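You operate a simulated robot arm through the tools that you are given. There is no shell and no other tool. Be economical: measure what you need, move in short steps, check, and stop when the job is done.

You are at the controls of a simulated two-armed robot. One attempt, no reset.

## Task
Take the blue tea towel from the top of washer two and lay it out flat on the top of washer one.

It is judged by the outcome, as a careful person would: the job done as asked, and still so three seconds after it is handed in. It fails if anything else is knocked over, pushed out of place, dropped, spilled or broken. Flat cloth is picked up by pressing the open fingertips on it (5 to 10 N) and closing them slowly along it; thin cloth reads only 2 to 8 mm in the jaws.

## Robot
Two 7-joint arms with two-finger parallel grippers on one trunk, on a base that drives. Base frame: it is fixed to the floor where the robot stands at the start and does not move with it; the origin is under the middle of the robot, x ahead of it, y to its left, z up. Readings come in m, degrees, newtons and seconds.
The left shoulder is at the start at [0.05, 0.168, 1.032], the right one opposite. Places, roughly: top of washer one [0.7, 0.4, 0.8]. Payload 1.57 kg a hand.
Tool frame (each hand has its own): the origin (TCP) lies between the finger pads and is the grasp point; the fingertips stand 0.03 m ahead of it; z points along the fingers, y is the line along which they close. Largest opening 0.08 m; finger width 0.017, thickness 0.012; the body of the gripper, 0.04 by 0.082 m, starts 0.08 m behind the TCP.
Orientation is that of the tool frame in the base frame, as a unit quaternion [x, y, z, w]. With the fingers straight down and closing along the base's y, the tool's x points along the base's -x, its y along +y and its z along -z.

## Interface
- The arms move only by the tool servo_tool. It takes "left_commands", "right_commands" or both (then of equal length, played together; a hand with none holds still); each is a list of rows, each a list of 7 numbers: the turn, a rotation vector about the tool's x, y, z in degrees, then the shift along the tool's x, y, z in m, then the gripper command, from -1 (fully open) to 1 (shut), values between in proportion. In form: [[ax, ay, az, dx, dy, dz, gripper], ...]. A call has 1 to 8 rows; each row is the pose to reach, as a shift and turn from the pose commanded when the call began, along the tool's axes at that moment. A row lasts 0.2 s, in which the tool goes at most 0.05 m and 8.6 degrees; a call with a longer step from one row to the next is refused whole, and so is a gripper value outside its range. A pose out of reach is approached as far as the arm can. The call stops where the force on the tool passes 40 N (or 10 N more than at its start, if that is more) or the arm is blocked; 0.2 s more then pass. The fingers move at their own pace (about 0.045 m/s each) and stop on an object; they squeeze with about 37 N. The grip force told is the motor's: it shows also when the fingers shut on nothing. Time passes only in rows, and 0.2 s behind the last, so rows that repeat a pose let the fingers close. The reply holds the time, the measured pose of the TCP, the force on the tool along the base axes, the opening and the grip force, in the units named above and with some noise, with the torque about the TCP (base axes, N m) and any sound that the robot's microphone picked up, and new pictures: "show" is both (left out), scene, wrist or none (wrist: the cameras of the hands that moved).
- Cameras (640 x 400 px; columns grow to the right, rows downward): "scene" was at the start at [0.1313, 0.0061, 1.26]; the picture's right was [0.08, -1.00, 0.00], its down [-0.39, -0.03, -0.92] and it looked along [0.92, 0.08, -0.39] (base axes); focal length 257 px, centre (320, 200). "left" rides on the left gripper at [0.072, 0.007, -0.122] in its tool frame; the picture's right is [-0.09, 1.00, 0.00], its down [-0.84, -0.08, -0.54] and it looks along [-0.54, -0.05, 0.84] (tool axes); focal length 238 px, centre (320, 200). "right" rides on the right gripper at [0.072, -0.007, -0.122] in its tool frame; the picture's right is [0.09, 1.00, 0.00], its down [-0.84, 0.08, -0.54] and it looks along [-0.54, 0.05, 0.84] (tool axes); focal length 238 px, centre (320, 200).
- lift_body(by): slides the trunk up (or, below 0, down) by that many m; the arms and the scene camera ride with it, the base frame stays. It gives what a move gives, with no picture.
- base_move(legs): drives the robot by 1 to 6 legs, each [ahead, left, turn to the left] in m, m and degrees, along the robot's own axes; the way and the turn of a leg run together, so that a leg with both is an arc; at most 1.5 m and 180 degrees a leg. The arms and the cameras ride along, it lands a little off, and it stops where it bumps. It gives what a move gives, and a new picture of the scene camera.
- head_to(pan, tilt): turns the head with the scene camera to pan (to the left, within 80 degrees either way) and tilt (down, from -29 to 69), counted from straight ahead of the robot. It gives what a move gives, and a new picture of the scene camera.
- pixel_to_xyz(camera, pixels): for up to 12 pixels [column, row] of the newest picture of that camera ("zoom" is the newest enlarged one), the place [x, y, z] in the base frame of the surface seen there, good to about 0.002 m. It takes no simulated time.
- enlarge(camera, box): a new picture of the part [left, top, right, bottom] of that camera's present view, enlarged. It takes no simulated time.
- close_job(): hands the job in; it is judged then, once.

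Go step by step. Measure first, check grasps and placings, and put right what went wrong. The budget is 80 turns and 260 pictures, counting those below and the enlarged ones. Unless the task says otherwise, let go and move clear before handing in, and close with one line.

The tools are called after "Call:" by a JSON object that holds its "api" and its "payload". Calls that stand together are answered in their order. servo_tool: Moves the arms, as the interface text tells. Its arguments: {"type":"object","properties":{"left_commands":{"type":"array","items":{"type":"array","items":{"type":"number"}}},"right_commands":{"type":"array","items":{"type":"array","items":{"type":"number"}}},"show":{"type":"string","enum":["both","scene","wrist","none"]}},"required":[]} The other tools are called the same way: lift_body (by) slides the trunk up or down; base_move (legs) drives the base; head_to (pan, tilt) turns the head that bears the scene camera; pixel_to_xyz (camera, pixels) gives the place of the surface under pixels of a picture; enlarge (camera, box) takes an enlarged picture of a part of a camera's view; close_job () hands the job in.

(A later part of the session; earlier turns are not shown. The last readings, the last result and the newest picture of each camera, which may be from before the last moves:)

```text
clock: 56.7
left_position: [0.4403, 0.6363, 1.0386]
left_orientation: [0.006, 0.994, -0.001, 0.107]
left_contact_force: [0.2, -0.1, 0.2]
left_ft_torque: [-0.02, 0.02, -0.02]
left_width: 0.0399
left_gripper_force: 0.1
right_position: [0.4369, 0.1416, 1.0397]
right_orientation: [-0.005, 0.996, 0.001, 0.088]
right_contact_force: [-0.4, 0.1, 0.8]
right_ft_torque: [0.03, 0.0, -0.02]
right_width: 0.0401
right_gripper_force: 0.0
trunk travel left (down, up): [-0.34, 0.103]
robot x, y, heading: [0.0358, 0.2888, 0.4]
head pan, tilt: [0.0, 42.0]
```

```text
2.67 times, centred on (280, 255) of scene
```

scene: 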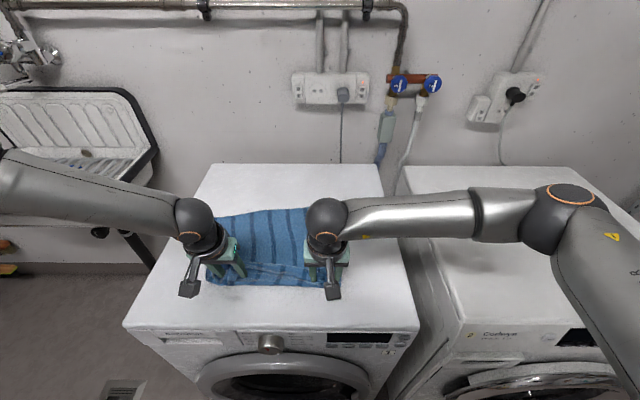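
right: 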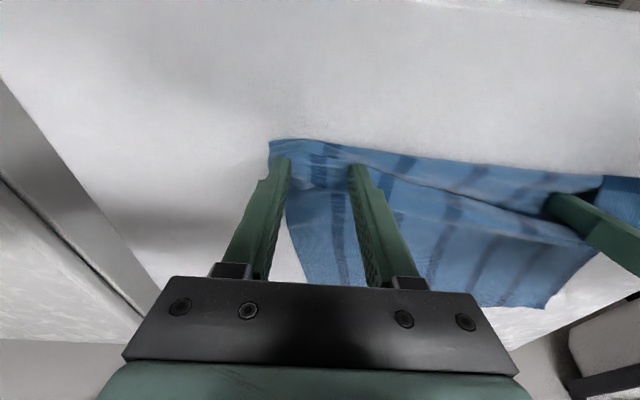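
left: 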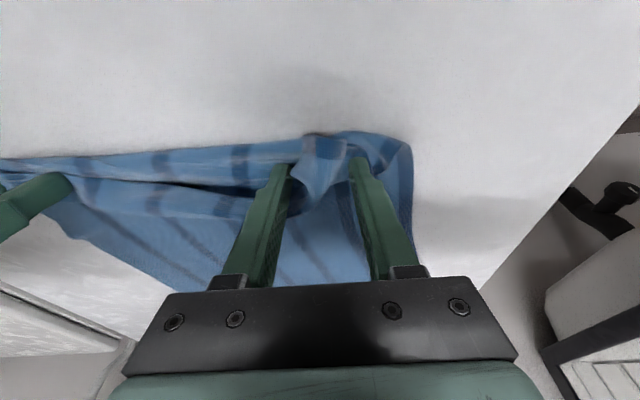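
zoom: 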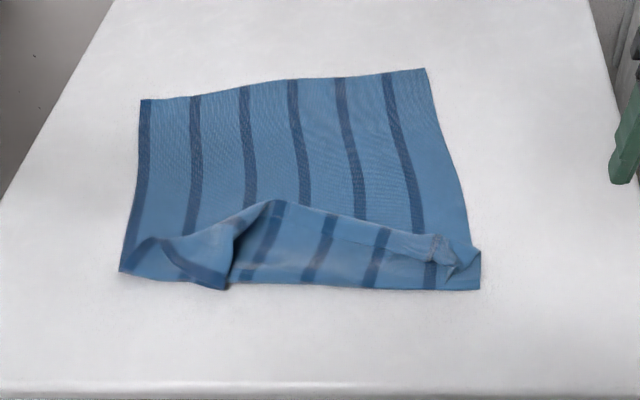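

The towel is largely flat on washer one, with a strip near the front still folded. I zoom in and measure to understand that fold.

Call:
{"api": "enlarge", "payload": {"camera": "scene", "box": [195, 240, 355, 300]}}

Call:
{"api": "pixel_to_xyz", "payload": {"camera": "scene", "pixels": [[213, 218], [320, 206], [205, 281], [245, 288], [290, 287], [340, 288], [263, 256], [263, 262], [300, 266], [325, 270], [320, 279], [240, 268]]}}

Call:
{"api": "enlarge", "payload": {"camera": "right", "box": [320, 0, 640, 250]}}

Call:
{"api": "enlarge", "payload": {"camera": "left", "box": [0, 0, 320, 250]}}

```text
4.00 times, centred on (275, 270) of scene
```

zoom: 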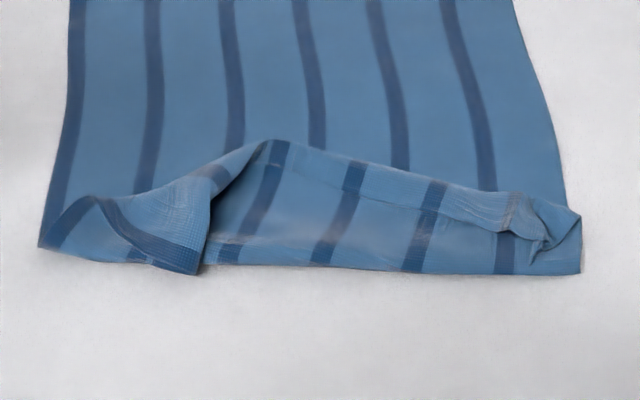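

```text
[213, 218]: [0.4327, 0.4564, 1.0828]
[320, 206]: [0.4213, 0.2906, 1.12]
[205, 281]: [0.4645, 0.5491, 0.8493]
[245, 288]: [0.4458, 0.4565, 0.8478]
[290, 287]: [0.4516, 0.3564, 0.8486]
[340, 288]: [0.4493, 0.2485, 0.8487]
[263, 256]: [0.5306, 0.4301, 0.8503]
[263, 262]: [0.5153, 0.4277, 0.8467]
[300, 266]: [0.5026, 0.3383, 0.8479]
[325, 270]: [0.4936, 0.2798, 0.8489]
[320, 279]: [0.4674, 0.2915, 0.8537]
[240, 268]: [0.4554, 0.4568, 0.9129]
```

```text
1.60 times, centred on (480, 125) of right
```

zoom: 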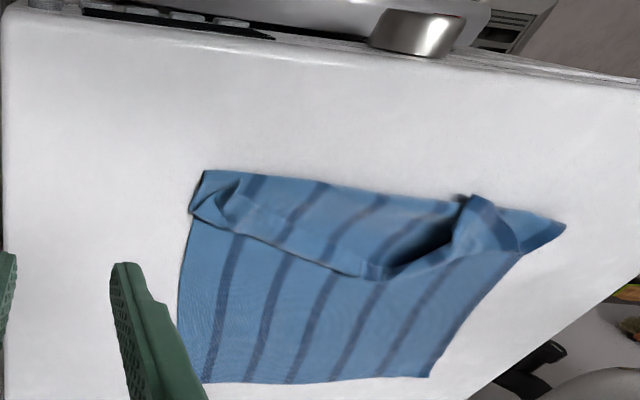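

```text
1.60 times, centred on (160, 125) of left
```

zoom: 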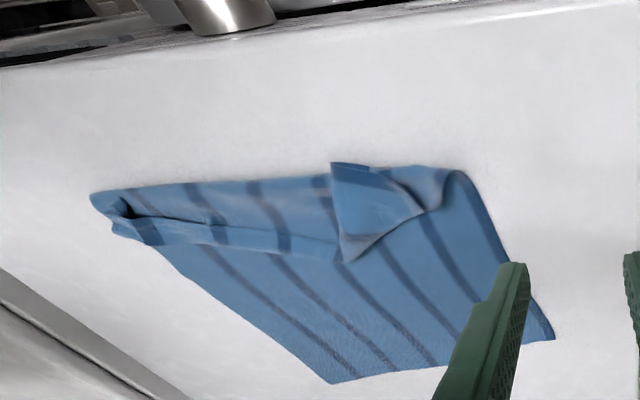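

The flap is the hem strip folded back over the top, from about x 0.447 back to 0.53, with one corner tip lying forward at about (0.446, 0.457). I measure its raised parts from the hand cameras before picking them to unfold.

Call:
{"api": "pixel_to_xyz", "payload": {"camera": "zoom", "pixels": [[335, 170], [335, 200], [345, 255], [380, 200], [415, 195], [440, 185], [465, 175], [320, 215], [250, 230], [110, 225], [120, 205], [100, 195]]}}

Call:
{"api": "enlarge", "payload": {"camera": "left", "box": [30, 80, 250, 190]}}

```text
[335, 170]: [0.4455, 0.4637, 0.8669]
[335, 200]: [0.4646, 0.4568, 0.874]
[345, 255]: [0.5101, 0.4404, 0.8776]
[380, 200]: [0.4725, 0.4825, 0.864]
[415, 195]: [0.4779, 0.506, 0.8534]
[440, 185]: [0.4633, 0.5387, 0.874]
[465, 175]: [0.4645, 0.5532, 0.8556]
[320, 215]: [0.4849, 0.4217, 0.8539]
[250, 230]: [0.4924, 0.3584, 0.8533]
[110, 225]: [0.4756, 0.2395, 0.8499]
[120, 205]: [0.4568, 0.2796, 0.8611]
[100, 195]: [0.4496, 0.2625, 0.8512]
```

```text
2.91 times, centred on (140, 135) of left
```

zoom: 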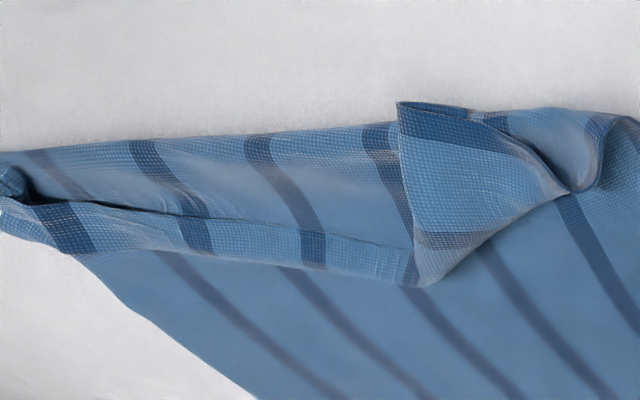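

The lost corner stands clear at (0.446, 0.464, 0.867), with its side hem free. I bring the left hand, vertical and 6 cm open, just above it, and zoom on the other corner.

Call:
{"api": "servo_tool", "payload": {"left_commands": [[0, 4, 0, 0.0, -0.045, 0.01, -0.5], [0, 8, 0, 0.004, -0.09, 0.02, -0.5], [0, 12, 0, 0.008, -0.135, 0.035, -0.5], [0, 12, 0, 0.01, -0.174, 0.06, -0.5], [0, 12, 0, 0.012, -0.174, 0.1, -0.5], [0, 12, 0, 0.0146, -0.174, 0.137, -0.5], [0, 12, 0, 0.0146, -0.174, 0.137, -0.5]], "show": "wrist"}}

Call:
{"api": "enlarge", "payload": {"camera": "right", "box": [380, 70, 540, 170]}}

```text
clock: 58.3
left_position: [0.4518, 0.463, 0.9055]
left_orientation: [0.005, 1.0, -0.002, 0.003]
left_contact_force: [1.1, 0.2, -0.5]
left_ft_torque: [0.02, -0.02, -0.01]
left_width: 0.0601
left_gripper_force: 0.0
left hand out of reach, approached as far as the arm can: row 6, 7
right_position: [0.4365, 0.142, 1.0413]
right_orientation: [-0.003, 0.996, 0.001, 0.087]
right_contact_force: [-0.4, -0.2, 0.2]
right_ft_torque: [-0.01, 0.0, 0.02]
right_width: 0.0401
right_gripper_force: 0.1
trunk travel left (down, up): [-0.34, 0.103]
robot x, y, heading: [0.039, 0.2907, 0.4]
head pan, tilt: [0.0, 42.0]
```

left: 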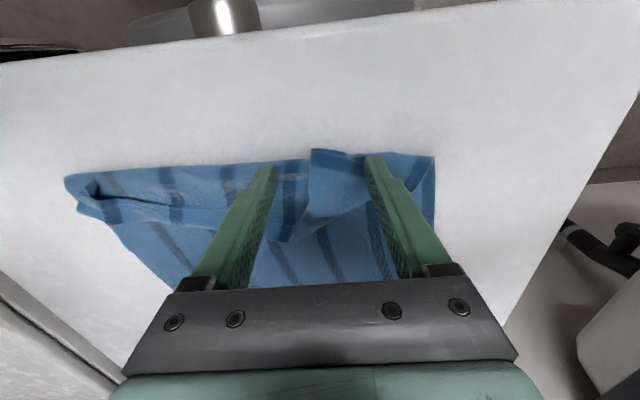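

```text
4.00 times, centred on (460, 120) of right
```

zoom: 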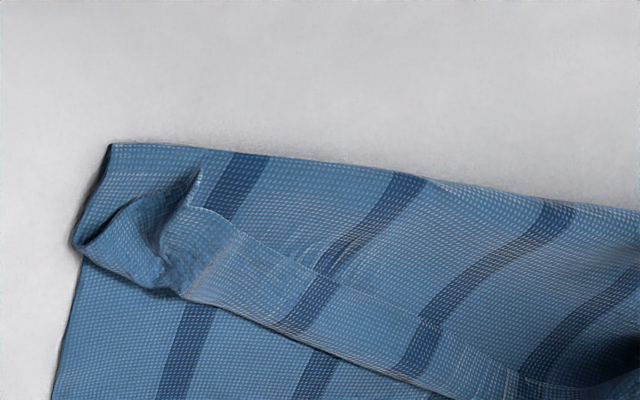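

The corner tip lies between the left fingers (about (315,155) in the left view), but the arm is at its lower limit. I lower the trunk 2.2 cm to bring the tips down to the cloth, then close.

Call:
{"api": "lift_body", "payload": {"by": -0.022}}

Call:
{"api": "servo_tool", "payload": {"left_commands": [[0, 0, 0, 0, 0, 0, -0.4], [0, 0, 0, 0, 0, 0, -0.2], [0, 0, 0, 0, 0, 0, 0], [0, 0, 0, 0, 0, 0, 0.25], [0, 0, 0, 0, 0, 0, 0.5], [0, 0, 0, 0, 0, 0, 0.75], [0, 0, 0, 0, 0, 0, 1], [0, 0, 0, 0, 0, 0, 1]]}}

```text
clock: 59.0
left_position: [0.4516, 0.4632, 0.8848]
left_orientation: [0.004, 1.0, -0.001, 0.003]
left_contact_force: [0.7, -0.2, 0.8]
left_ft_torque: [0.05, -0.01, 0.02]
left_width: 0.06
left_gripper_force: 0.0
right_position: [0.4371, 0.1417, 1.0179]
right_orientation: [-0.003, 0.996, 0.0, 0.087]
right_contact_force: [0.8, -0.3, 0.7]
right_ft_torque: [0.01, 0.03, -0.04]
right_width: 0.04
right_gripper_force: 0.0
trunk travel left (down, up): [-0.318, 0.125]
robot x, y, heading: [0.039, 0.2928, 0.3]
head pan, tilt: [0.0, 42.0]
```

```text
clock: 60.8
left_position: [0.4515, 0.4634, 0.8846]
left_orientation: [0.004, 1.0, -0.002, 0.003]
left_contact_force: [0.2, -0.3, 2.3]
left_ft_torque: [-0.04, 0.02, 0.0]
left_width: 0.0028
left_gripper_force: 23.5
right_position: [0.4368, 0.1442, 1.0174]
right_orientation: [-0.004, 0.996, 0.001, 0.087]
right_contact_force: [0.6, -0.3, 0.5]
right_ft_torque: [-0.01, 0.0, -0.02]
right_width: 0.0401
right_gripper_force: 0.0
trunk travel left (down, up): [-0.318, 0.125]
robot x, y, heading: [0.0398, 0.2933, 0.3]
head pan, tilt: [0.0, 42.0]
```

scene: 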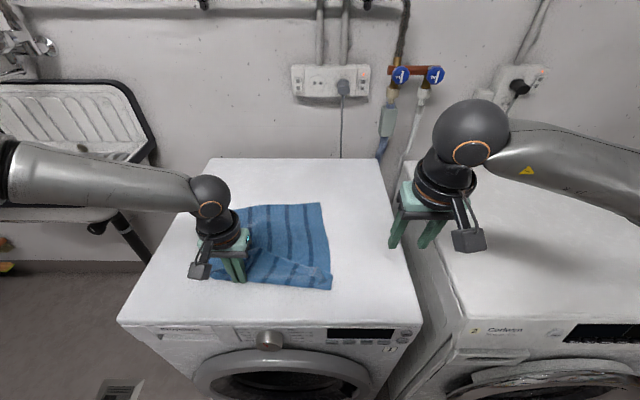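
left: 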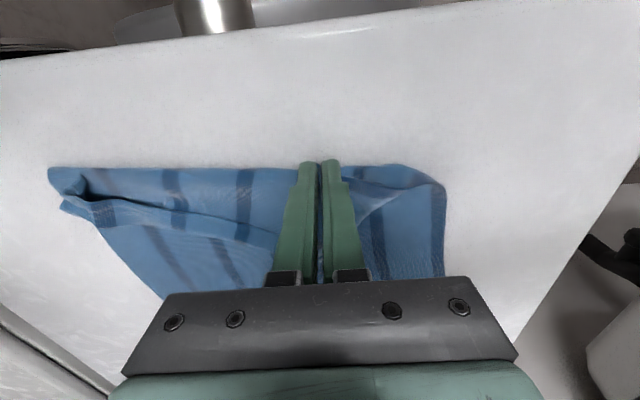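

The left jaw closed on 2.8 mm of cloth. I lift it 7 cm and move it to the left to see the corner unfold.

Call:
{"api": "servo_tool", "payload": {"left_commands": [[0, 0, 0, 0, 0, -0.025, 1], [0, 0, 0, 0, 0.015, -0.05, 1], [0, 0, 0, 0.01, 0.035, -0.07, 1], [0, 0, 0, 0.015, 0.06, -0.07, 1], [0, 0, 0, 0.015, 0.06, -0.07, 1]]}}

Call:
{"api": "enlarge", "payload": {"camera": "scene", "box": [180, 180, 380, 310]}}

```text
clock: 62.0
left_position: [0.436, 0.5253, 0.9538]
left_orientation: [0.004, 1.0, -0.001, 0.002]
left_contact_force: [-0.3, 0.0, -0.2]
left_ft_torque: [0.04, -0.03, 0.0]
left_width: 0.0029
left_gripper_force: 24.3
right_position: [0.4369, 0.1432, 1.0179]
right_orientation: [-0.004, 0.996, 0.002, 0.087]
right_contact_force: [-0.3, 0.1, -0.6]
right_ft_torque: [0.0, -0.03, -0.03]
right_width: 0.0402
right_gripper_force: 0.1
trunk travel left (down, up): [-0.318, 0.125]
robot x, y, heading: [0.0369, 0.2889, 0.5]
head pan, tilt: [0.0, 42.0]
```

scene: 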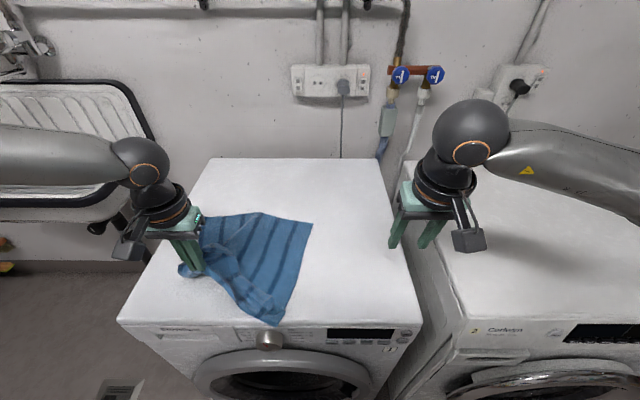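
left: 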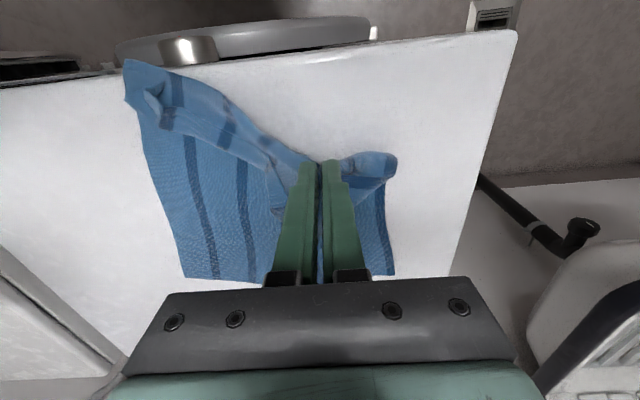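

```text
3.08 times, centred on (280, 245) of scene
```

zoom: 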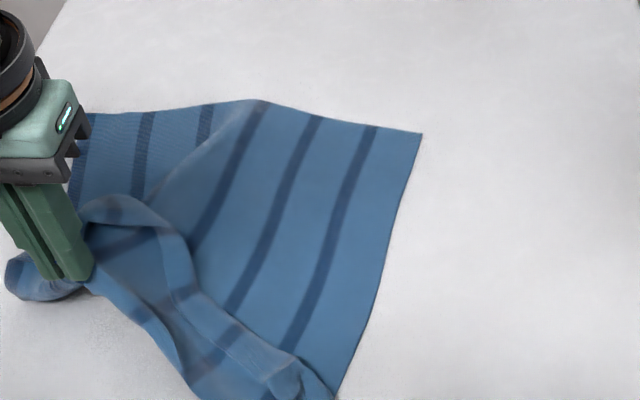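

Both layers came along and the towel turned, so this pinch is wrong. I put it back and release; a cleaner way is to lift by the two flat far corners and let gravity unroll the fold.

Call:
{"api": "servo_tool", "payload": {"left_commands": [[0, 0, 0, -0.005, -0.02, 0, 1], [0, 0, 0, -0.015, -0.06, 0.03, 1], [0, 0, 0, -0.02, -0.065, 0.065, 1], [0, 0, 0, -0.02, -0.065, 0.067, 0.6], [0, 0, 0, -0.02, -0.065, 0.067, 0.2], [0, 0, 0, -0.02, -0.065, 0.05, 0], [0, 0, 0, -0.02, -0.045, 0.01, 0], [0, 0, 0, -0.02, 0, -0.02, 0]], "show": "none"}}

Call:
{"api": "servo_tool", "payload": {"left_commands": [[0, 0, 0, 0, 0.045, 0, 0], [0, 0, 0, 0, 0.09, 0, 0], [0, 0, 0, 0, 0.1, 0, 0]]}}

```text
refused: row 2 steps farther than a row can; nothing moved
```

```text
clock: 62.8
left_position: [0.4383, 0.6262, 0.9535]
left_orientation: [0.004, 1.0, -0.002, 0.002]
left_contact_force: [0.3, -0.9, 1.3]
left_ft_torque: [-0.03, 0.0, 0.02]
left_width: 0.0402
left_gripper_force: 0.1
right_position: [0.4364, 0.144, 1.0181]
right_orientation: [-0.004, 0.996, 0.0, 0.087]
right_contact_force: [-0.3, 0.7, 0.2]
right_ft_torque: [0.02, -0.04, 0.02]
right_width: 0.0402
right_gripper_force: 0.1
trunk travel left (down, up): [-0.318, 0.125]
robot x, y, heading: [0.0338, 0.288, 0.3]
head pan, tilt: [0.0, 42.0]
```

scene: 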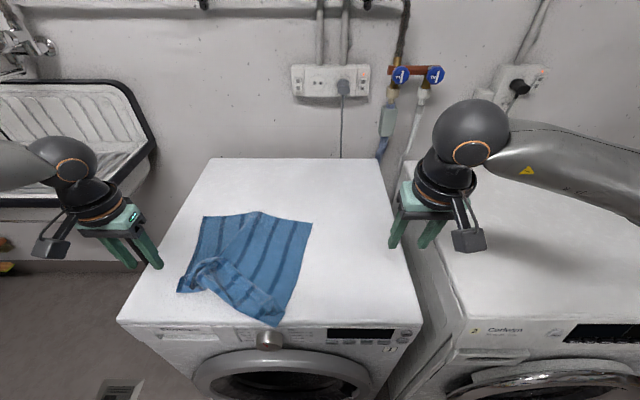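
left: 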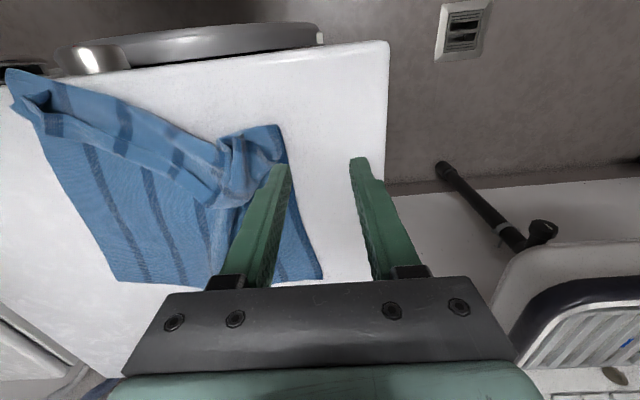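

The second move ran and released the cloth, which is fine; it lies fully on washer one. I measure the clean far edge and its corners.

Call:
{"api": "enlarge", "payload": {"camera": "scene", "box": [165, 195, 345, 335]}}

Call:
{"api": "pixel_to_xyz", "payload": {"camera": "scene", "pixels": [[205, 218], [310, 225], [259, 213], [215, 219], [302, 224], [230, 217], [180, 290], [280, 322], [205, 265], [295, 270], [240, 325]]}}

```text
2.86 times, centred on (255, 265) of scene
```

zoom: 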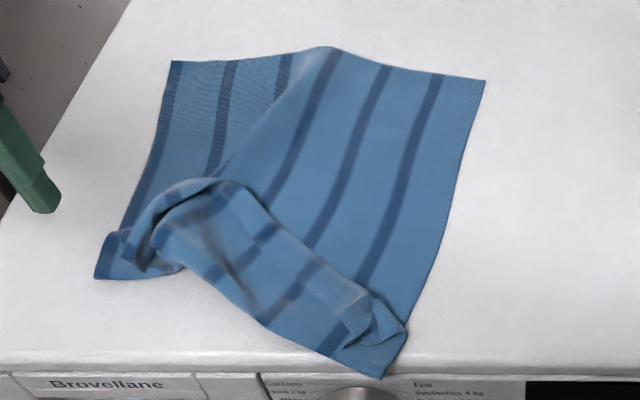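

```text
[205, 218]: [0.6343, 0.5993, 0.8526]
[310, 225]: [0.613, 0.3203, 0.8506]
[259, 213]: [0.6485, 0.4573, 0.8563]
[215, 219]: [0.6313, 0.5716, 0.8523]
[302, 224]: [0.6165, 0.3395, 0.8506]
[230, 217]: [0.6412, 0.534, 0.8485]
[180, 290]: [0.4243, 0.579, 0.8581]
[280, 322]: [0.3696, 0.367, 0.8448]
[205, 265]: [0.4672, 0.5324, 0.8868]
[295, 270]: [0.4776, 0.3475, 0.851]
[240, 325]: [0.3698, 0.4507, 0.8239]
```

Far corners are at (0.634, 0.599) and (0.613, 0.320), both flat. I raise the hands, lower the trunk for better low reach, and measure the sink before shifting the base left.

Call:
{"api": "servo_tool", "payload": {"left_commands": [[0, 0, 0, 0, 0, -0.04, 0], [0, 0, 0, 0, 0, -0.08, 0], [0, 0, 0, 0, 0, -0.12, 0], [0, 0, 0, 0, 0, -0.16, 0], [0, 0, 0, 0, -0.04, -0.16, 0], [0, 0, 0, 0, -0.06, -0.16, 0]], "right_commands": [[0, 0, 0, 0, 0, -0.04, 0], [0, 0, 0, 0, 0, -0.08, 0], [0, 0, 0, 0, 0, -0.1, 0], [0, 0, 0, 0, 0, -0.1, 0], [0, 0, 0, 0, 0, -0.1, 0], [0, 0, 0, 0, 0, -0.1, 0]], "show": "none"}}

Call:
{"api": "pixel_to_xyz", "payload": {"camera": "scene", "pixels": [[152, 150], [110, 195], [60, 208], [120, 225], [15, 165], [70, 165]]}}

```text
clock: 64.2
left_position: [0.4374, 0.5641, 1.1129]
left_orientation: [0.005, 1.0, -0.002, 0.003]
left_contact_force: [-0.5, 0.2, -0.6]
left_ft_torque: [-0.01, 0.0, -0.04]
left_width: 0.0402
left_gripper_force: 0.1
right_position: [0.4185, 0.1446, 1.114]
right_orientation: [-0.003, 0.996, 0.002, 0.087]
right_contact_force: [-0.1, 0.4, 0.6]
right_ft_torque: [0.0, 0.02, -0.01]
right_width: 0.0402
right_gripper_force: 0.0
trunk travel left (down, up): [-0.318, 0.125]
robot x, y, heading: [0.0316, 0.2902, 0.6]
head pan, tilt: [0.0, 42.0]
```

```text
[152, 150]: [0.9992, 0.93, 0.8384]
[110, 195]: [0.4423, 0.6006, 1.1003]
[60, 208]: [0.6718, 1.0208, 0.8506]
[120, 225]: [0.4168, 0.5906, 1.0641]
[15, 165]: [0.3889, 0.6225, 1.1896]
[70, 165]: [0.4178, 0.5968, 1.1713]
```

The sink is at x>0.67 and below z 0.85, well clear. I lower the trunk and move the base 0.12 left.

Call:
{"api": "lift_body", "payload": {"by": -0.11}}

Call:
{"api": "base_move", "payload": {"legs": [[0, 0.13, 0]]}}

```text
clock: 65.6
left_position: [0.437, 0.5654, 1.0021]
left_orientation: [0.004, 1.0, -0.001, 0.003]
left_contact_force: [-0.4, -0.2, 0.9]
left_ft_torque: [0.01, -0.04, 0.01]
left_width: 0.0401
left_gripper_force: 0.0
right_position: [0.4181, 0.1436, 1.0035]
right_orientation: [-0.003, 0.996, 0.001, 0.086]
right_contact_force: [-0.7, -0.1, 0.3]
right_ft_torque: [0.03, 0.02, 0.02]
right_width: 0.0398
right_gripper_force: 0.1
trunk travel left (down, up): [-0.208, 0.235]
robot x, y, heading: [0.0404, 0.29, 0.4]
head pan, tilt: [0.0, 42.0]
```

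```text
clock: 66.9
left_position: [0.437, 0.6935, 1.0036]
left_orientation: [0.005, 1.0, -0.002, 0.002]
left_contact_force: [0.1, 0.2, 0.0]
left_ft_torque: [-0.02, 0.03, -0.03]
left_width: 0.04
left_gripper_force: 0.1
right_position: [0.4177, 0.2719, 1.0054]
right_orientation: [-0.005, 0.996, 0.001, 0.087]
right_contact_force: [-0.3, 0.6, 0.5]
right_ft_torque: [-0.02, -0.02, 0.01]
right_width: 0.0403
right_gripper_force: 0.0
trunk travel left (down, up): [-0.208, 0.235]
robot x, y, heading: [0.0362, 0.4198, 0.4]
head pan, tilt: [0.0, 42.0]
```

scene: 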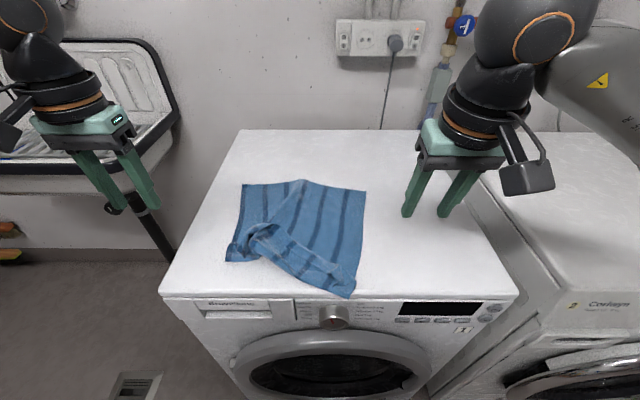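

Both corners are in easy range now. I bring the hands above the far corners with jaws 4 cm open: left to (0.618, 0.577), right to (0.600, 0.342).

Call:
{"api": "servo_tool", "payload": {"left_commands": [[0, -2, 0, -0.03, -0.02, 0.005, 0], [0, -4, 0, -0.06, -0.04, 0.02, 0], [0, -6, 0, -0.09, -0.06, 0.035, 0], [0, -8, 0, -0.12, -0.08, 0.055, 0], [0, -10, 0, -0.15, -0.1, 0.075, 0], [0, -10, 0, -0.181, -0.116, 0.095, 0], [0, -10, 0, -0.181, -0.116, 0.095, 0]], "right_commands": [[0, 0, 0, -0.027, 0.012, 0.015, 0], [0, 0, 0, -0.055, 0.024, 0.03, 0], [0, 0, 0, -0.082, 0.036, 0.05, 0], [0, 0, 0, -0.109, 0.048, 0.075, 0], [0, 0, 0, -0.136, 0.06, 0.1, 0], [0, 0, 0, -0.162, 0.07, 0.126, 0], [0, 0, 0, -0.162, 0.07, 0.126, 0]]}}

```text
clock: 68.5
left_position: [0.5736, 0.6086, 0.9138]
left_orientation: [0.003, 0.996, -0.002, 0.091]
left_contact_force: [0.2, -0.2, 0.3]
left_ft_torque: [-0.01, 0.01, -0.01]
left_width: 0.0396
left_gripper_force: 0.0
left hand out of reach, approached as far as the arm can: row 5, 6, 7
right_position: [0.5977, 0.3433, 0.9086]
right_orientation: [-0.004, 0.996, 0.0, 0.087]
right_contact_force: [-1.0, -0.1, -0.5]
right_ft_torque: [0.0, 0.03, 0.0]
right_width: 0.04
right_gripper_force: 0.0
trunk travel left (down, up): [-0.208, 0.235]
robot x, y, heading: [0.0347, 0.4192, 0.1]
head pan, tilt: [0.0, 42.0]
```

scene: 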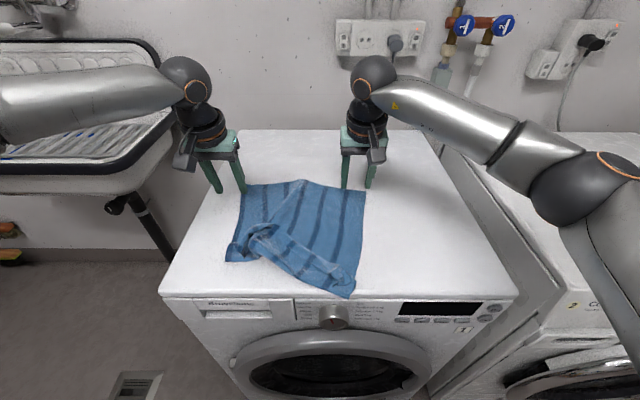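
right: 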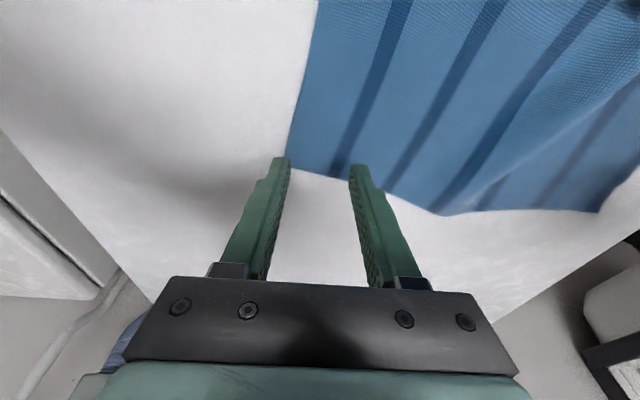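
left: 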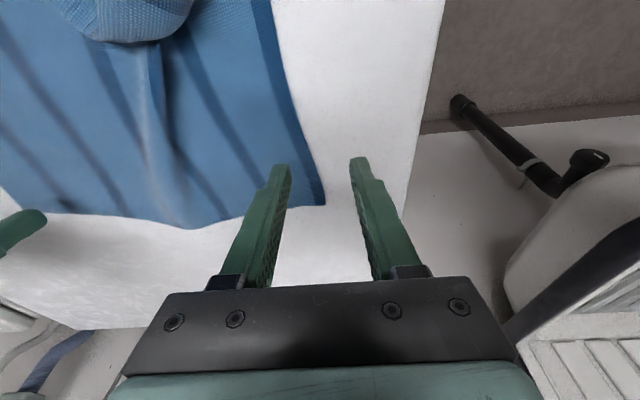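

The right hand needs to come 1.8 cm back onto the cloth, and the left hits its reach limit. I pitch the left hand forward 24° more for reach and adjust both.

Call:
{"api": "servo_tool", "payload": {"left_commands": [[0, -8, 0, 0, -0.01, -0.005, 0], [0, -16, 0, -0.01, -0.025, 0, 0], [0, -24, 0, -0.029, -0.04, 0.005, 0], [0, -24, 0, -0.029, -0.04, 0.005, 0]], "right_commands": [[0, 0, 0, 0.006, 0.004, -0.001, 0], [0, 0, 0, 0.012, 0.008, -0.002, 0], [0, 0, 0, 0.0177, 0.012, -0.003, 0], [0, 0, 0, 0.0177, 0.012, -0.003, 0]], "show": "wrist"}}

```text
clock: 69.5
left_position: [0.6007, 0.5729, 0.912]
left_orientation: [0.004, 0.955, -0.002, 0.296]
left_contact_force: [0.3, 0.0, -0.2]
left_ft_torque: [-0.01, -0.01, 0.02]
left_width: 0.0401
left_gripper_force: 0.1
right_position: [0.5808, 0.3544, 0.908]
right_orientation: [-0.003, 0.996, 0.0, 0.087]
right_contact_force: [0.0, 0.3, -1.0]
right_ft_torque: [0.01, -0.02, 0.03]
right_width: 0.04
right_gripper_force: 0.1
trunk travel left (down, up): [-0.208, 0.235]
robot x, y, heading: [0.0384, 0.4167, 0.4]
head pan, tilt: [0.0, 42.0]
```

right: 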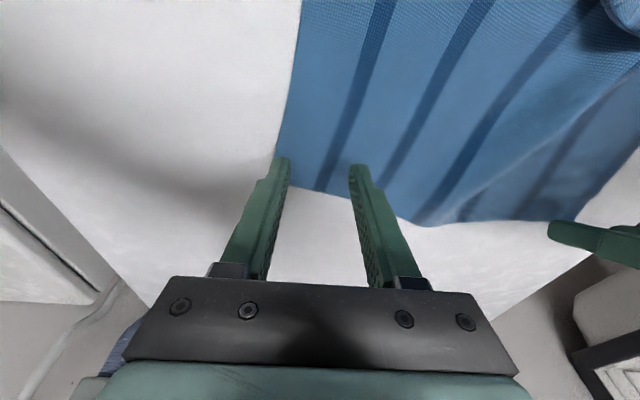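
left: 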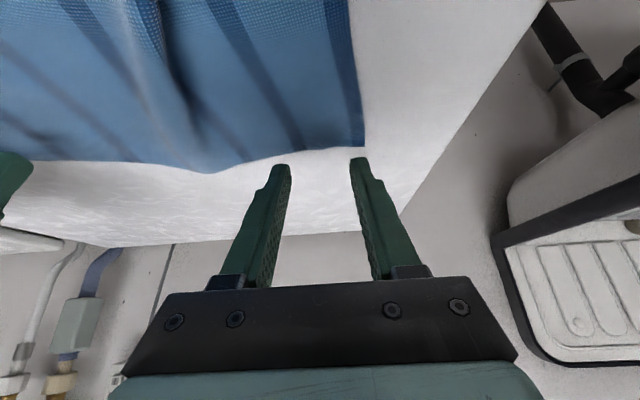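

With the hands still 3–4 cm up, the tips project onto the cloth near both corners. I shift each slightly inward and go down to touch.

Call:
{"api": "servo_tool", "payload": {"left_commands": [[0, 0, 0, 0, -0.012, 0, 0], [0, 0, 0, 0.0105, -0.012, 0.0155, 0], [0, 0, 0, 0.018, -0.012, 0.027, 0], [0, 0, 0, 0.0205, -0.012, 0.0307, 0], [0, 0, 0, 0.0205, -0.012, 0.0307, 0]], "right_commands": [[0, 0, 0, -0.008, 0.006, 0.001, 0], [0, 0, 0, -0.005, 0.006, 0.015, 0], [0, 0, 0, -0.004, 0.006, 0.026, 0], [0, 0, 0, -0.003, 0.006, 0.03, 0], [0, 0, 0, -0.003, 0.006, 0.03, 0]], "show": "wrist"}}

```text
clock: 70.7
left_position: [0.5938, 0.5721, 0.8807]
left_orientation: [0.004, 0.955, -0.003, 0.298]
left_contact_force: [0.8, 0.0, 3.9]
left_ft_torque: [0.07, -0.04, -0.04]
left_width: 0.0399
left_gripper_force: 0.0
left hand out of reach, approached as far as the arm can: row 1, 2, 3, 4, 5
right_position: [0.5889, 0.3619, 0.8823]
right_orientation: [-0.003, 0.996, 0.002, 0.092]
right_contact_force: [0.8, -1.2, 17.9]
right_ft_torque: [-0.46, 0.02, 0.0]
right_width: 0.04
right_gripper_force: 0.2
trunk travel left (down, up): [-0.208, 0.235]
robot x, y, heading: [0.0368, 0.4137, 0.4]
head pan, tilt: [0.0, 42.0]
```

right: 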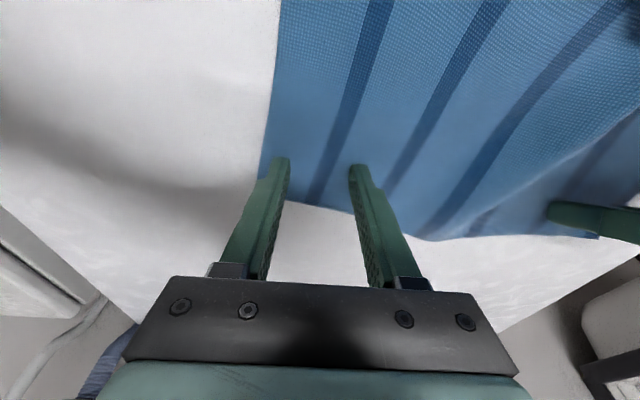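
left: 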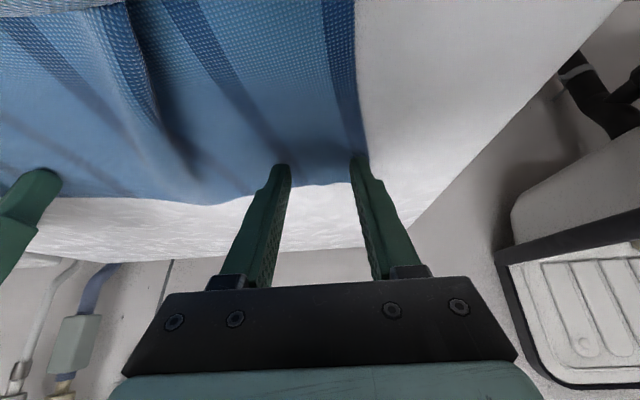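

Both tips touch the cloth just inside the far corners. I ease the right hand's press, press the left a bit more, and close slowly.

Call:
{"api": "servo_tool", "payload": {"left_commands": [[0, 0, 0, 0.001, 0, 0.0015, 0], [0, 0, 0, 0.001, 0, 0.002, 0.1], [0, 0, 0, 0.001, 0, 0.002, 0.25], [0, 0, 0, 0.001, 0, 0.002, 0.4], [0, 0, 0, 0.001, 0, 0.002, 0.6], [0, 0, 0, 0.001, 0, 0.002, 0.8], [0, 0, 0, 0.001, 0, 0.002, 1], [0, 0, 0, 0.001, 0, 0.002, 1]], "right_commands": [[0, 0, 0, 0, 0, -0.002, 0], [0, 0, 0, 0, 0, -0.002, 0.1], [0, 0, 0, 0, 0, -0.002, 0.25], [0, 0, 0, 0, 0, -0.002, 0.4], [0, 0, 0, 0, 0, -0.002, 0.6], [0, 0, 0, 0, 0, -0.002, 0.8], [0, 0, 0, 0, 0, -0.002, 1], [0, 0, 0, 0, 0, -0.002, 1]], "show": "wrist"}}

```text
clock: 72.5
left_position: [0.594, 0.5715, 0.881]
left_orientation: [0.005, 0.954, -0.004, 0.299]
left_contact_force: [0.6, -1.4, 20.1]
left_ft_torque: [-0.02, -0.21, -0.06]
left_width: 0.0028
left_gripper_force: 24.0
right_position: [0.5868, 0.3608, 0.8824]
right_orientation: [-0.003, 0.996, 0.003, 0.089]
right_contact_force: [-0.4, 4.6, 6.9]
right_ft_torque: [0.08, 0.01, 0.01]
right_width: 0.0019
right_gripper_force: 23.7
trunk travel left (down, up): [-0.208, 0.235]
robot x, y, heading: [0.039, 0.417, 0.5]
head pan, tilt: [0.0, 42.0]
```

right: 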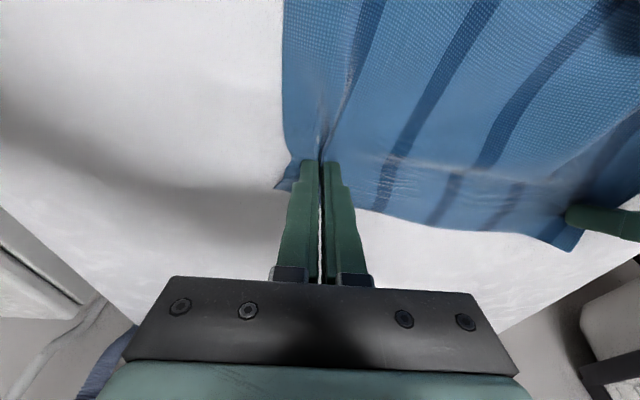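
left: 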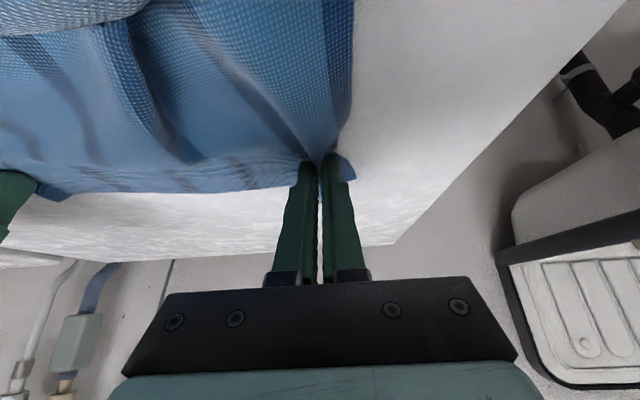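

Both corners are gripped (2.8 and 1.9 mm). I lift with the trunk.

Call:
{"api": "lift_body", "payload": {"by": 0.1}}

Call:
{"api": "lift_body", "payload": {"by": 0.13}}

Call:
{"api": "enlarge", "payload": {"camera": "scene", "box": [160, 80, 440, 320]}}

```text
clock: 73.8
left_position: [0.5947, 0.5725, 0.9769]
left_orientation: [0.005, 0.956, -0.003, 0.295]
left_contact_force: [0.0, -4.5, 0.1]
left_ft_torque: [-0.21, -0.01, -0.1]
left_width: 0.0025
left_gripper_force: 23.9
right_position: [0.5883, 0.3603, 0.9811]
right_orientation: [-0.003, 0.996, 0.001, 0.087]
right_contact_force: [0.6, 5.4, -0.9]
right_ft_torque: [0.15, -0.01, 0.05]
right_width: 0.0018
right_gripper_force: 23.4
trunk travel left (down, up): [-0.308, 0.135]
robot x, y, heading: [0.0371, 0.4211, 0.3]
head pan, tilt: [0.0, 42.0]
```

```text
clock: 75.4
left_position: [0.5958, 0.5731, 1.1078]
left_orientation: [0.003, 0.955, -0.002, 0.295]
left_contact_force: [-0.4, -5.9, -0.5]
left_ft_torque: [-0.15, 0.0, -0.09]
left_width: 0.0028
left_gripper_force: 23.9
right_position: [0.5881, 0.361, 1.1099]
right_orientation: [-0.003, 0.996, 0.001, 0.088]
right_contact_force: [0.8, 5.0, 0.1]
right_ft_torque: [0.17, -0.05, 0.02]
right_width: 0.0021
right_gripper_force: 23.5
trunk travel left (down, up): [-0.438, 0.005]
robot x, y, heading: [0.0351, 0.4178, 0.3]
head pan, tilt: [0.0, 42.0]
```

```text
1.67 times, centred on (300, 200) of scene
```

zoom: 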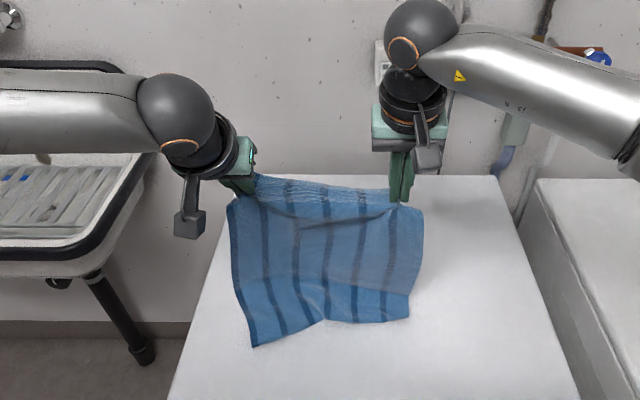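

Lifted by the far corners, the towel has unfolded completely. I raise the arms, shift the hands 5 cm left relative to the robot for better reach, and pitch forward; then drive right to centre on washer one.

Call:
{"api": "servo_tool", "payload": {"left_commands": [[0, -3, 0, -0.0157, 0.01, -0.0232, 1], [0, -6, 0, -0.0313, 0.02, -0.0464, 1], [0, -9, 0, -0.047, 0.03, -0.0696, 1], [0, -12, 0, -0.0626, 0.04, -0.0928, 1], [0, -15, 0, -0.0783, 0.05, -0.116, 1], [0, -15, 0, -0.0783, 0.05, -0.116, 1]], "right_commands": [[0, -6, 0, -0.0049, 0.01, -0.0276, 1], [0, -12, 0, -0.0098, 0.02, -0.0552, 1], [0, -18, 0, -0.0147, 0.03, -0.0828, 1], [0, -24, 0, -0.0196, 0.04, -0.1104, 1], [0, -30, 0, -0.0244, 0.05, -0.138, 1], [0, -30, 0, -0.0244, 0.05, -0.138, 1]], "show": "none"}}

Call:
{"api": "base_move", "payload": {"legs": [[0, -0.145, 0]]}}

```text
clock: 76.8
left_position: [0.5938, 0.6251, 1.243]
left_orientation: [0.003, 0.909, -0.003, 0.417]
left_contact_force: [-0.4, -6.7, -0.5]
left_ft_torque: [-0.21, 0.0, -0.16]
left_width: 0.0026
left_gripper_force: 24.2
right_position: [0.59, 0.4117, 1.2502]
right_orientation: [-0.003, 0.939, 0.001, 0.343]
right_contact_force: [0.2, 6.7, -0.6]
right_ft_torque: [0.14, 0.02, 0.19]
right_width: 0.0019
right_gripper_force: 22.9
trunk travel left (down, up): [-0.438, 0.005]
robot x, y, heading: [0.0365, 0.4207, 0.6]
head pan, tilt: [0.0, 42.0]
```

```text
clock: 78.1
left_position: [0.594, 0.4831, 1.2441]
left_orientation: [0.002, 0.909, -0.002, 0.417]
left_contact_force: [0.8, -7.5, 0.0]
left_ft_torque: [-0.16, 0.01, -0.17]
left_width: 0.0025
left_gripper_force: 24.1
right_position: [0.5914, 0.269, 1.2501]
right_orientation: [-0.005, 0.94, 0.003, 0.342]
right_contact_force: [0.1, 7.2, -0.2]
right_ft_torque: [0.13, -0.01, 0.19]
right_width: 0.0021
right_gripper_force: 23.9
trunk travel left (down, up): [-0.438, 0.005]
robot x, y, heading: [0.0364, 0.2765, 0.4]
head pan, tilt: [0.0, 42.0]
```

scene: 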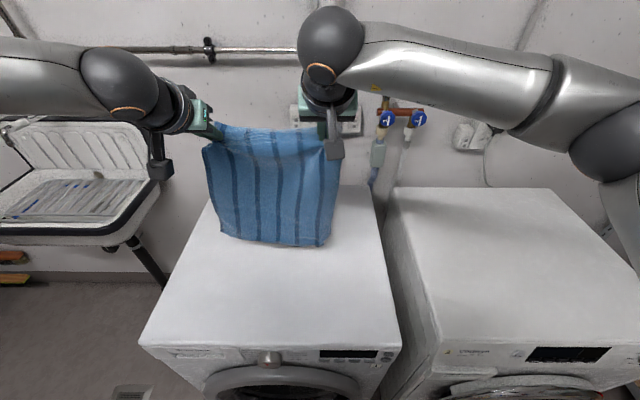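

The towel hangs fully open. I advance both hands 0.14 in step, pitching further.

Call:
{"api": "servo_tool", "payload": {"left_commands": [[0, -3, 0, -0.018, 0, 0.021, 1], [0, -6, 0, -0.036, 0, 0.042, 1], [0, -9, 0, -0.055, 0, 0.064, 1], [0, -12, 0, -0.073, 0, 0.085, 1], [0, -15, 0, -0.091, 0, 0.106, 1], [0, -15, 0, -0.091, 0, 0.106, 1], [0, -15, 0, -0.091, 0, 0.106, 1]], "right_commands": [[0, -5, 0, -0.022, 0.001, 0.018, 1], [0, -10, 0, -0.044, 0.002, 0.036, 1], [0, -15, 0, -0.065, 0.003, 0.055, 1], [0, -20, 0, -0.087, 0.004, 0.073, 1], [0, -24, 0, -0.109, 0.004, 0.091, 1], [0, -24, 0, -0.109, 0.004, 0.091, 1], [0, -24, 0, -0.109, 0.004, 0.091, 1]], "show": "scene"}}

Call:
{"api": "pixel_to_xyz", "payload": {"camera": "scene", "pixels": [[240, 190], [270, 192], [300, 193], [320, 190], [270, 120]]}}

```text
clock: 79.7
left_position: [0.7343, 0.4838, 1.2441]
left_orientation: [0.001, 0.847, -0.003, 0.532]
left_contact_force: [-0.4, -3.4, 0.4]
left_ft_torque: [-0.03, 0.03, -0.1]
left_width: 0.0024
left_gripper_force: 23.7
right_position: [0.7329, 0.2733, 1.2488]
right_orientation: [-0.005, 0.848, 0.003, 0.53]
right_contact_force: [-0.1, 3.4, -0.5]
right_ft_torque: [-0.01, 0.01, 0.07]
right_width: 0.0021
right_gripper_force: 23.2
trunk travel left (down, up): [-0.438, 0.005]
robot x, y, heading: [0.0367, 0.2731, 0.6]
head pan, tilt: [0.0, 42.0]
```

scene: 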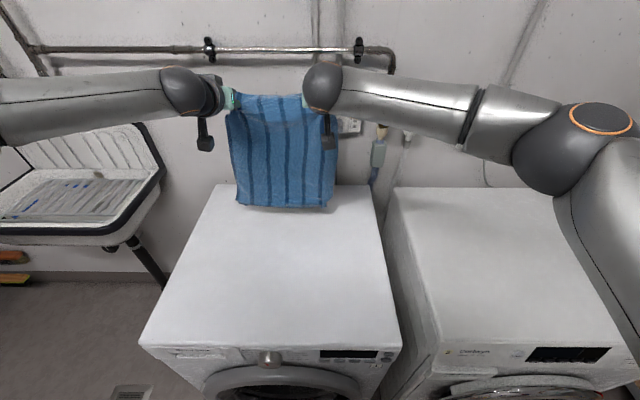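

```text
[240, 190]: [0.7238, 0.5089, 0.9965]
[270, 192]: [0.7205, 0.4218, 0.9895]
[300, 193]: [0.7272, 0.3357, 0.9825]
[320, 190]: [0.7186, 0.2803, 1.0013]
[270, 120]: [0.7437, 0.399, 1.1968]
```

Both hands are at x≈0.734 with the towel hanging straight. I lower the trunk 0.1 so the hem touches, then start laying along a 45° line (back and down equally) to avoid dragging.

Call:
{"api": "lift_body", "payload": {"by": -0.1}}

Call:
{"api": "servo_tool", "payload": {"left_commands": [[0, 5, 0, 0.0361, 0, -0.0125, 1], [0, 10, 0, 0.0722, 0, -0.025, 1], [0, 15, 0, 0.1083, 0, -0.0375, 1], [0, 20, 0, 0.1444, 0, -0.05, 1], [0, 25, 0, 0.1805, 0, -0.0625, 1], [0, 30, 0, 0.2165, 0, -0.075, 1]], "right_commands": [[0, 5, 0, 0.0361, 0, -0.0125, 1], [0, 10, 0, 0.0722, 0, -0.025, 1], [0, 15, 0, 0.1083, 0, -0.0375, 1], [0, 20, 0, 0.1444, 0, -0.05, 1], [0, 25, 0, 0.1805, 0, -0.0625, 1], [0, 30, 0, 0.2165, 0, -0.075, 1]]}}

```text
clock: 81.0
left_position: [0.7348, 0.4826, 1.1448]
left_orientation: [0.001, 0.847, -0.003, 0.532]
left_contact_force: [0.3, -2.0, 0.5]
left_ft_torque: [-0.04, 0.03, -0.08]
left_width: 0.0021
left_gripper_force: 24.4
right_position: [0.7318, 0.274, 1.1494]
right_orientation: [-0.005, 0.848, 0.004, 0.53]
right_contact_force: [-0.2, 2.3, 0.3]
right_ft_torque: [0.02, 0.03, 0.09]
right_width: 0.0021
right_gripper_force: 23.7
trunk travel left (down, up): [-0.338, 0.105]
robot x, y, heading: [0.0364, 0.2733, 0.6]
head pan, tilt: [0.0, 42.0]
```

```text
clock: 82.5
left_position: [0.5724, 0.4844, 0.9847]
left_orientation: [0.002, 0.955, -0.003, 0.295]
left_contact_force: [0.3, -4.0, -0.2]
left_ft_torque: [-0.11, -0.01, -0.1]
left_width: 0.0023
left_gripper_force: 24.1
right_position: [0.5689, 0.2727, 0.9851]
right_orientation: [-0.005, 0.957, 0.002, 0.291]
right_contact_force: [0.3, 3.2, -0.2]
right_ft_torque: [0.07, 0.01, 0.09]
right_width: 0.0018
right_gripper_force: 23.5
trunk travel left (down, up): [-0.338, 0.105]
robot x, y, heading: [0.035, 0.2734, 0.6]
head pan, tilt: [0.0, 42.0]
```

scene: 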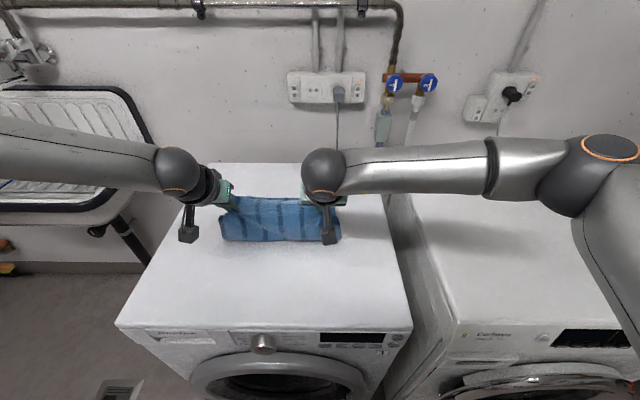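
right: 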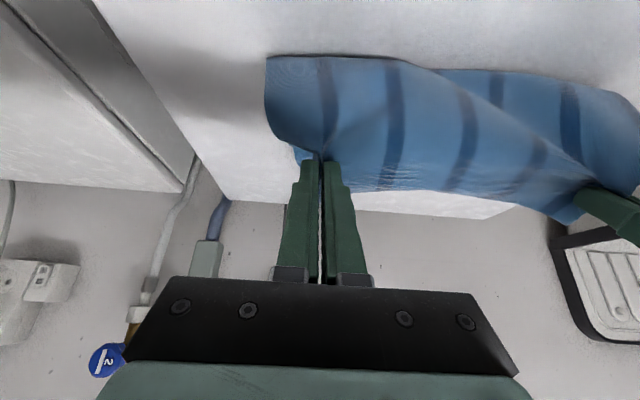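
left: 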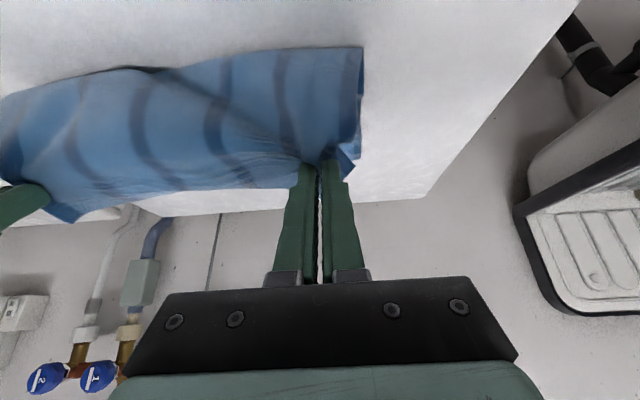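

The towel is rolling down as planned, with the bend at the front. I keep the hands pitched forward (so the loose hem lies toward the robot) and continue back and down to the surface.

Call:
{"api": "servo_tool", "payload": {"left_commands": [[0, 0, 0, 0.0389, 0, 0.0038, 1], [0, 0, 0, 0.0777, 0, 0.0075, 1], [0, -1, 0, 0.1166, 0, 0.0113, 1], [0, -2, 0, 0.1485, 0, 0.0137, 1], [0, -3, 0, 0.1706, 0, 0.0107, 1], [0, -3, 0, 0.1781, 0, 0.0093, 1], [0, -3, 0, 0.1781, 0, 0.0093, 1]], "right_commands": [[0, 0, 0, 0.0389, 0, 0.0038, 1], [0, 0, 0, 0.0777, 0, 0.0075, 1], [0, -1, 0, 0.1166, 0, 0.0113, 1], [0, -2, 0, 0.1485, 0, 0.0137, 1], [0, -3, 0, 0.1706, 0, 0.0107, 1], [0, -3, 0, 0.1781, 0, 0.0093, 1], [0, -3, 0, 0.1781, 0, 0.0093, 1]]}}

```text
clock: 84.0
left_position: [0.4348, 0.4826, 0.8796]
left_orientation: [0.004, 0.944, -0.004, 0.33]
left_contact_force: [7.7, 0.5, 40.0]
left_ft_torque: [0.08, -0.67, -0.04]
left_width: 0.0024
left_gripper_force: 23.8
right_position: [0.427, 0.271, 0.8804]
right_orientation: [-0.004, 0.948, 0.003, 0.319]
right_contact_force: [0.6, 3.1, 5.3]
right_ft_torque: [0.1, -0.07, 0.06]
right_width: 0.0019
right_gripper_force: 23.6
trunk travel left (down, up): [-0.338, 0.105]
robot x, y, heading: [0.0391, 0.2769, 0.9]
head pan, tilt: [0.0, 42.0]
```

scene: 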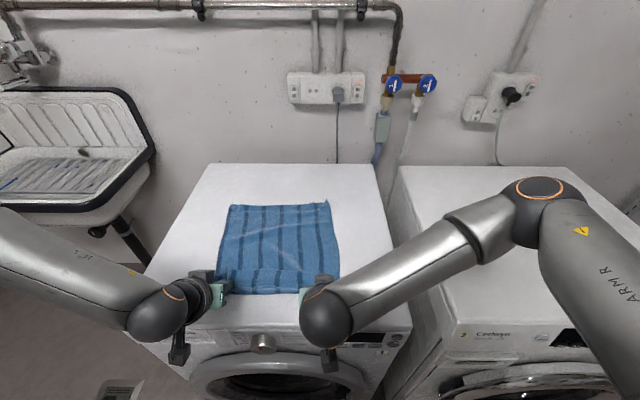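
right: 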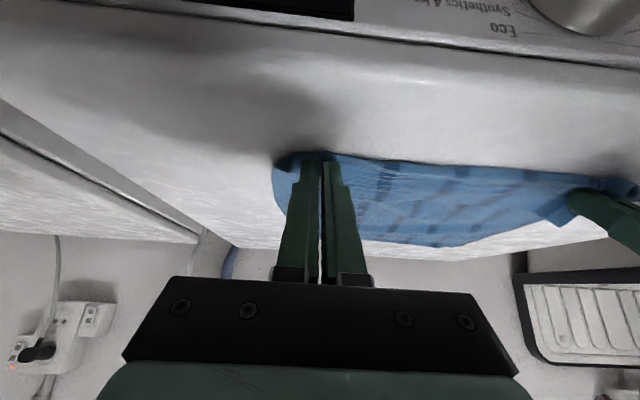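
left: 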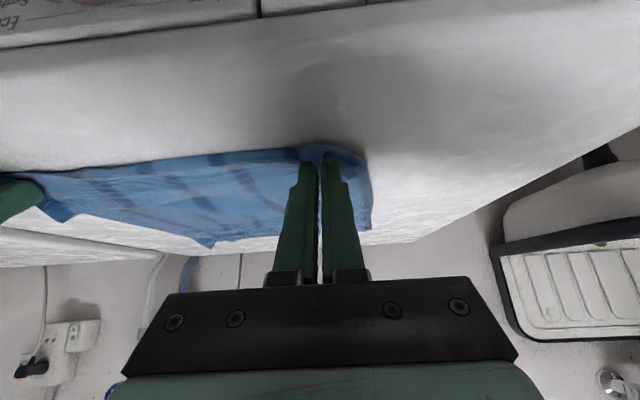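

Laid out well; the left tip presses at 40 N, so I lift it 3 mm and zoom in before releasing.

Call:
{"api": "servo_tool", "payload": {"left_commands": [[0, 0, 0, -0.0019, 0, -0.0024, 1], [0, 0, 0, -0.0019, 0, -0.0024, 1]], "show": "none"}}

Call:
{"api": "enlarge", "payload": {"camera": "scene", "box": [180, 190, 380, 315]}}

Call:
{"api": "pixel_to_xyz", "payload": {"camera": "scene", "pixels": [[232, 207], [328, 204], [280, 207], [240, 290], [280, 292], [270, 280], [270, 270], [270, 260], [225, 265]]}}

```text
clock: 84.7
left_position: [0.4321, 0.4818, 0.881]
left_orientation: [0.004, 0.946, -0.004, 0.325]
left_contact_force: [6.0, -1.8, 26.4]
left_ft_torque: [-0.02, -0.47, -0.09]
left_width: 0.0027
left_gripper_force: 23.5
right_position: [0.4276, 0.2716, 0.8814]
right_orientation: [-0.005, 0.948, 0.004, 0.319]
right_contact_force: [1.1, 2.6, 9.9]
right_ft_torque: [0.08, -0.09, 0.02]
right_width: 0.0021
right_gripper_force: 23.8
trunk travel left (down, up): [-0.338, 0.105]
robot x, y, heading: [0.0375, 0.2723, 0.7]
head pan, tilt: [0.0, 42.0]
```

```text
3.20 times, centred on (280, 252) of scene
```

zoom: 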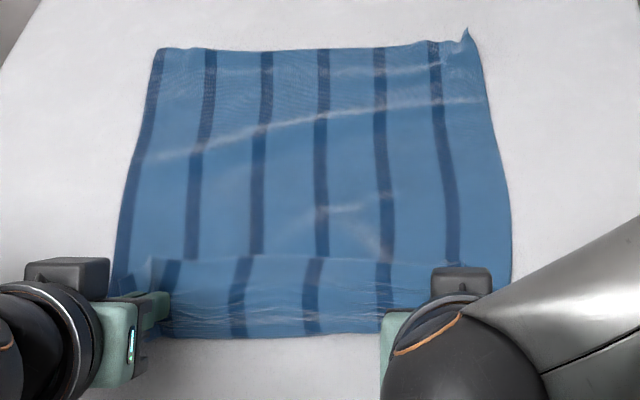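

```text
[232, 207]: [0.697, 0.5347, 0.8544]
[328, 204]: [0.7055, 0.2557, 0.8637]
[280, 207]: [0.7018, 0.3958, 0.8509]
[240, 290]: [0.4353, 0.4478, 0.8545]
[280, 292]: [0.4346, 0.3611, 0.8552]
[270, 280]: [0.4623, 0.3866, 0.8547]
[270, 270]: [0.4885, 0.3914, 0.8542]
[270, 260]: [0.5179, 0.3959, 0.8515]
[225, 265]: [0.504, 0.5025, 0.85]
```

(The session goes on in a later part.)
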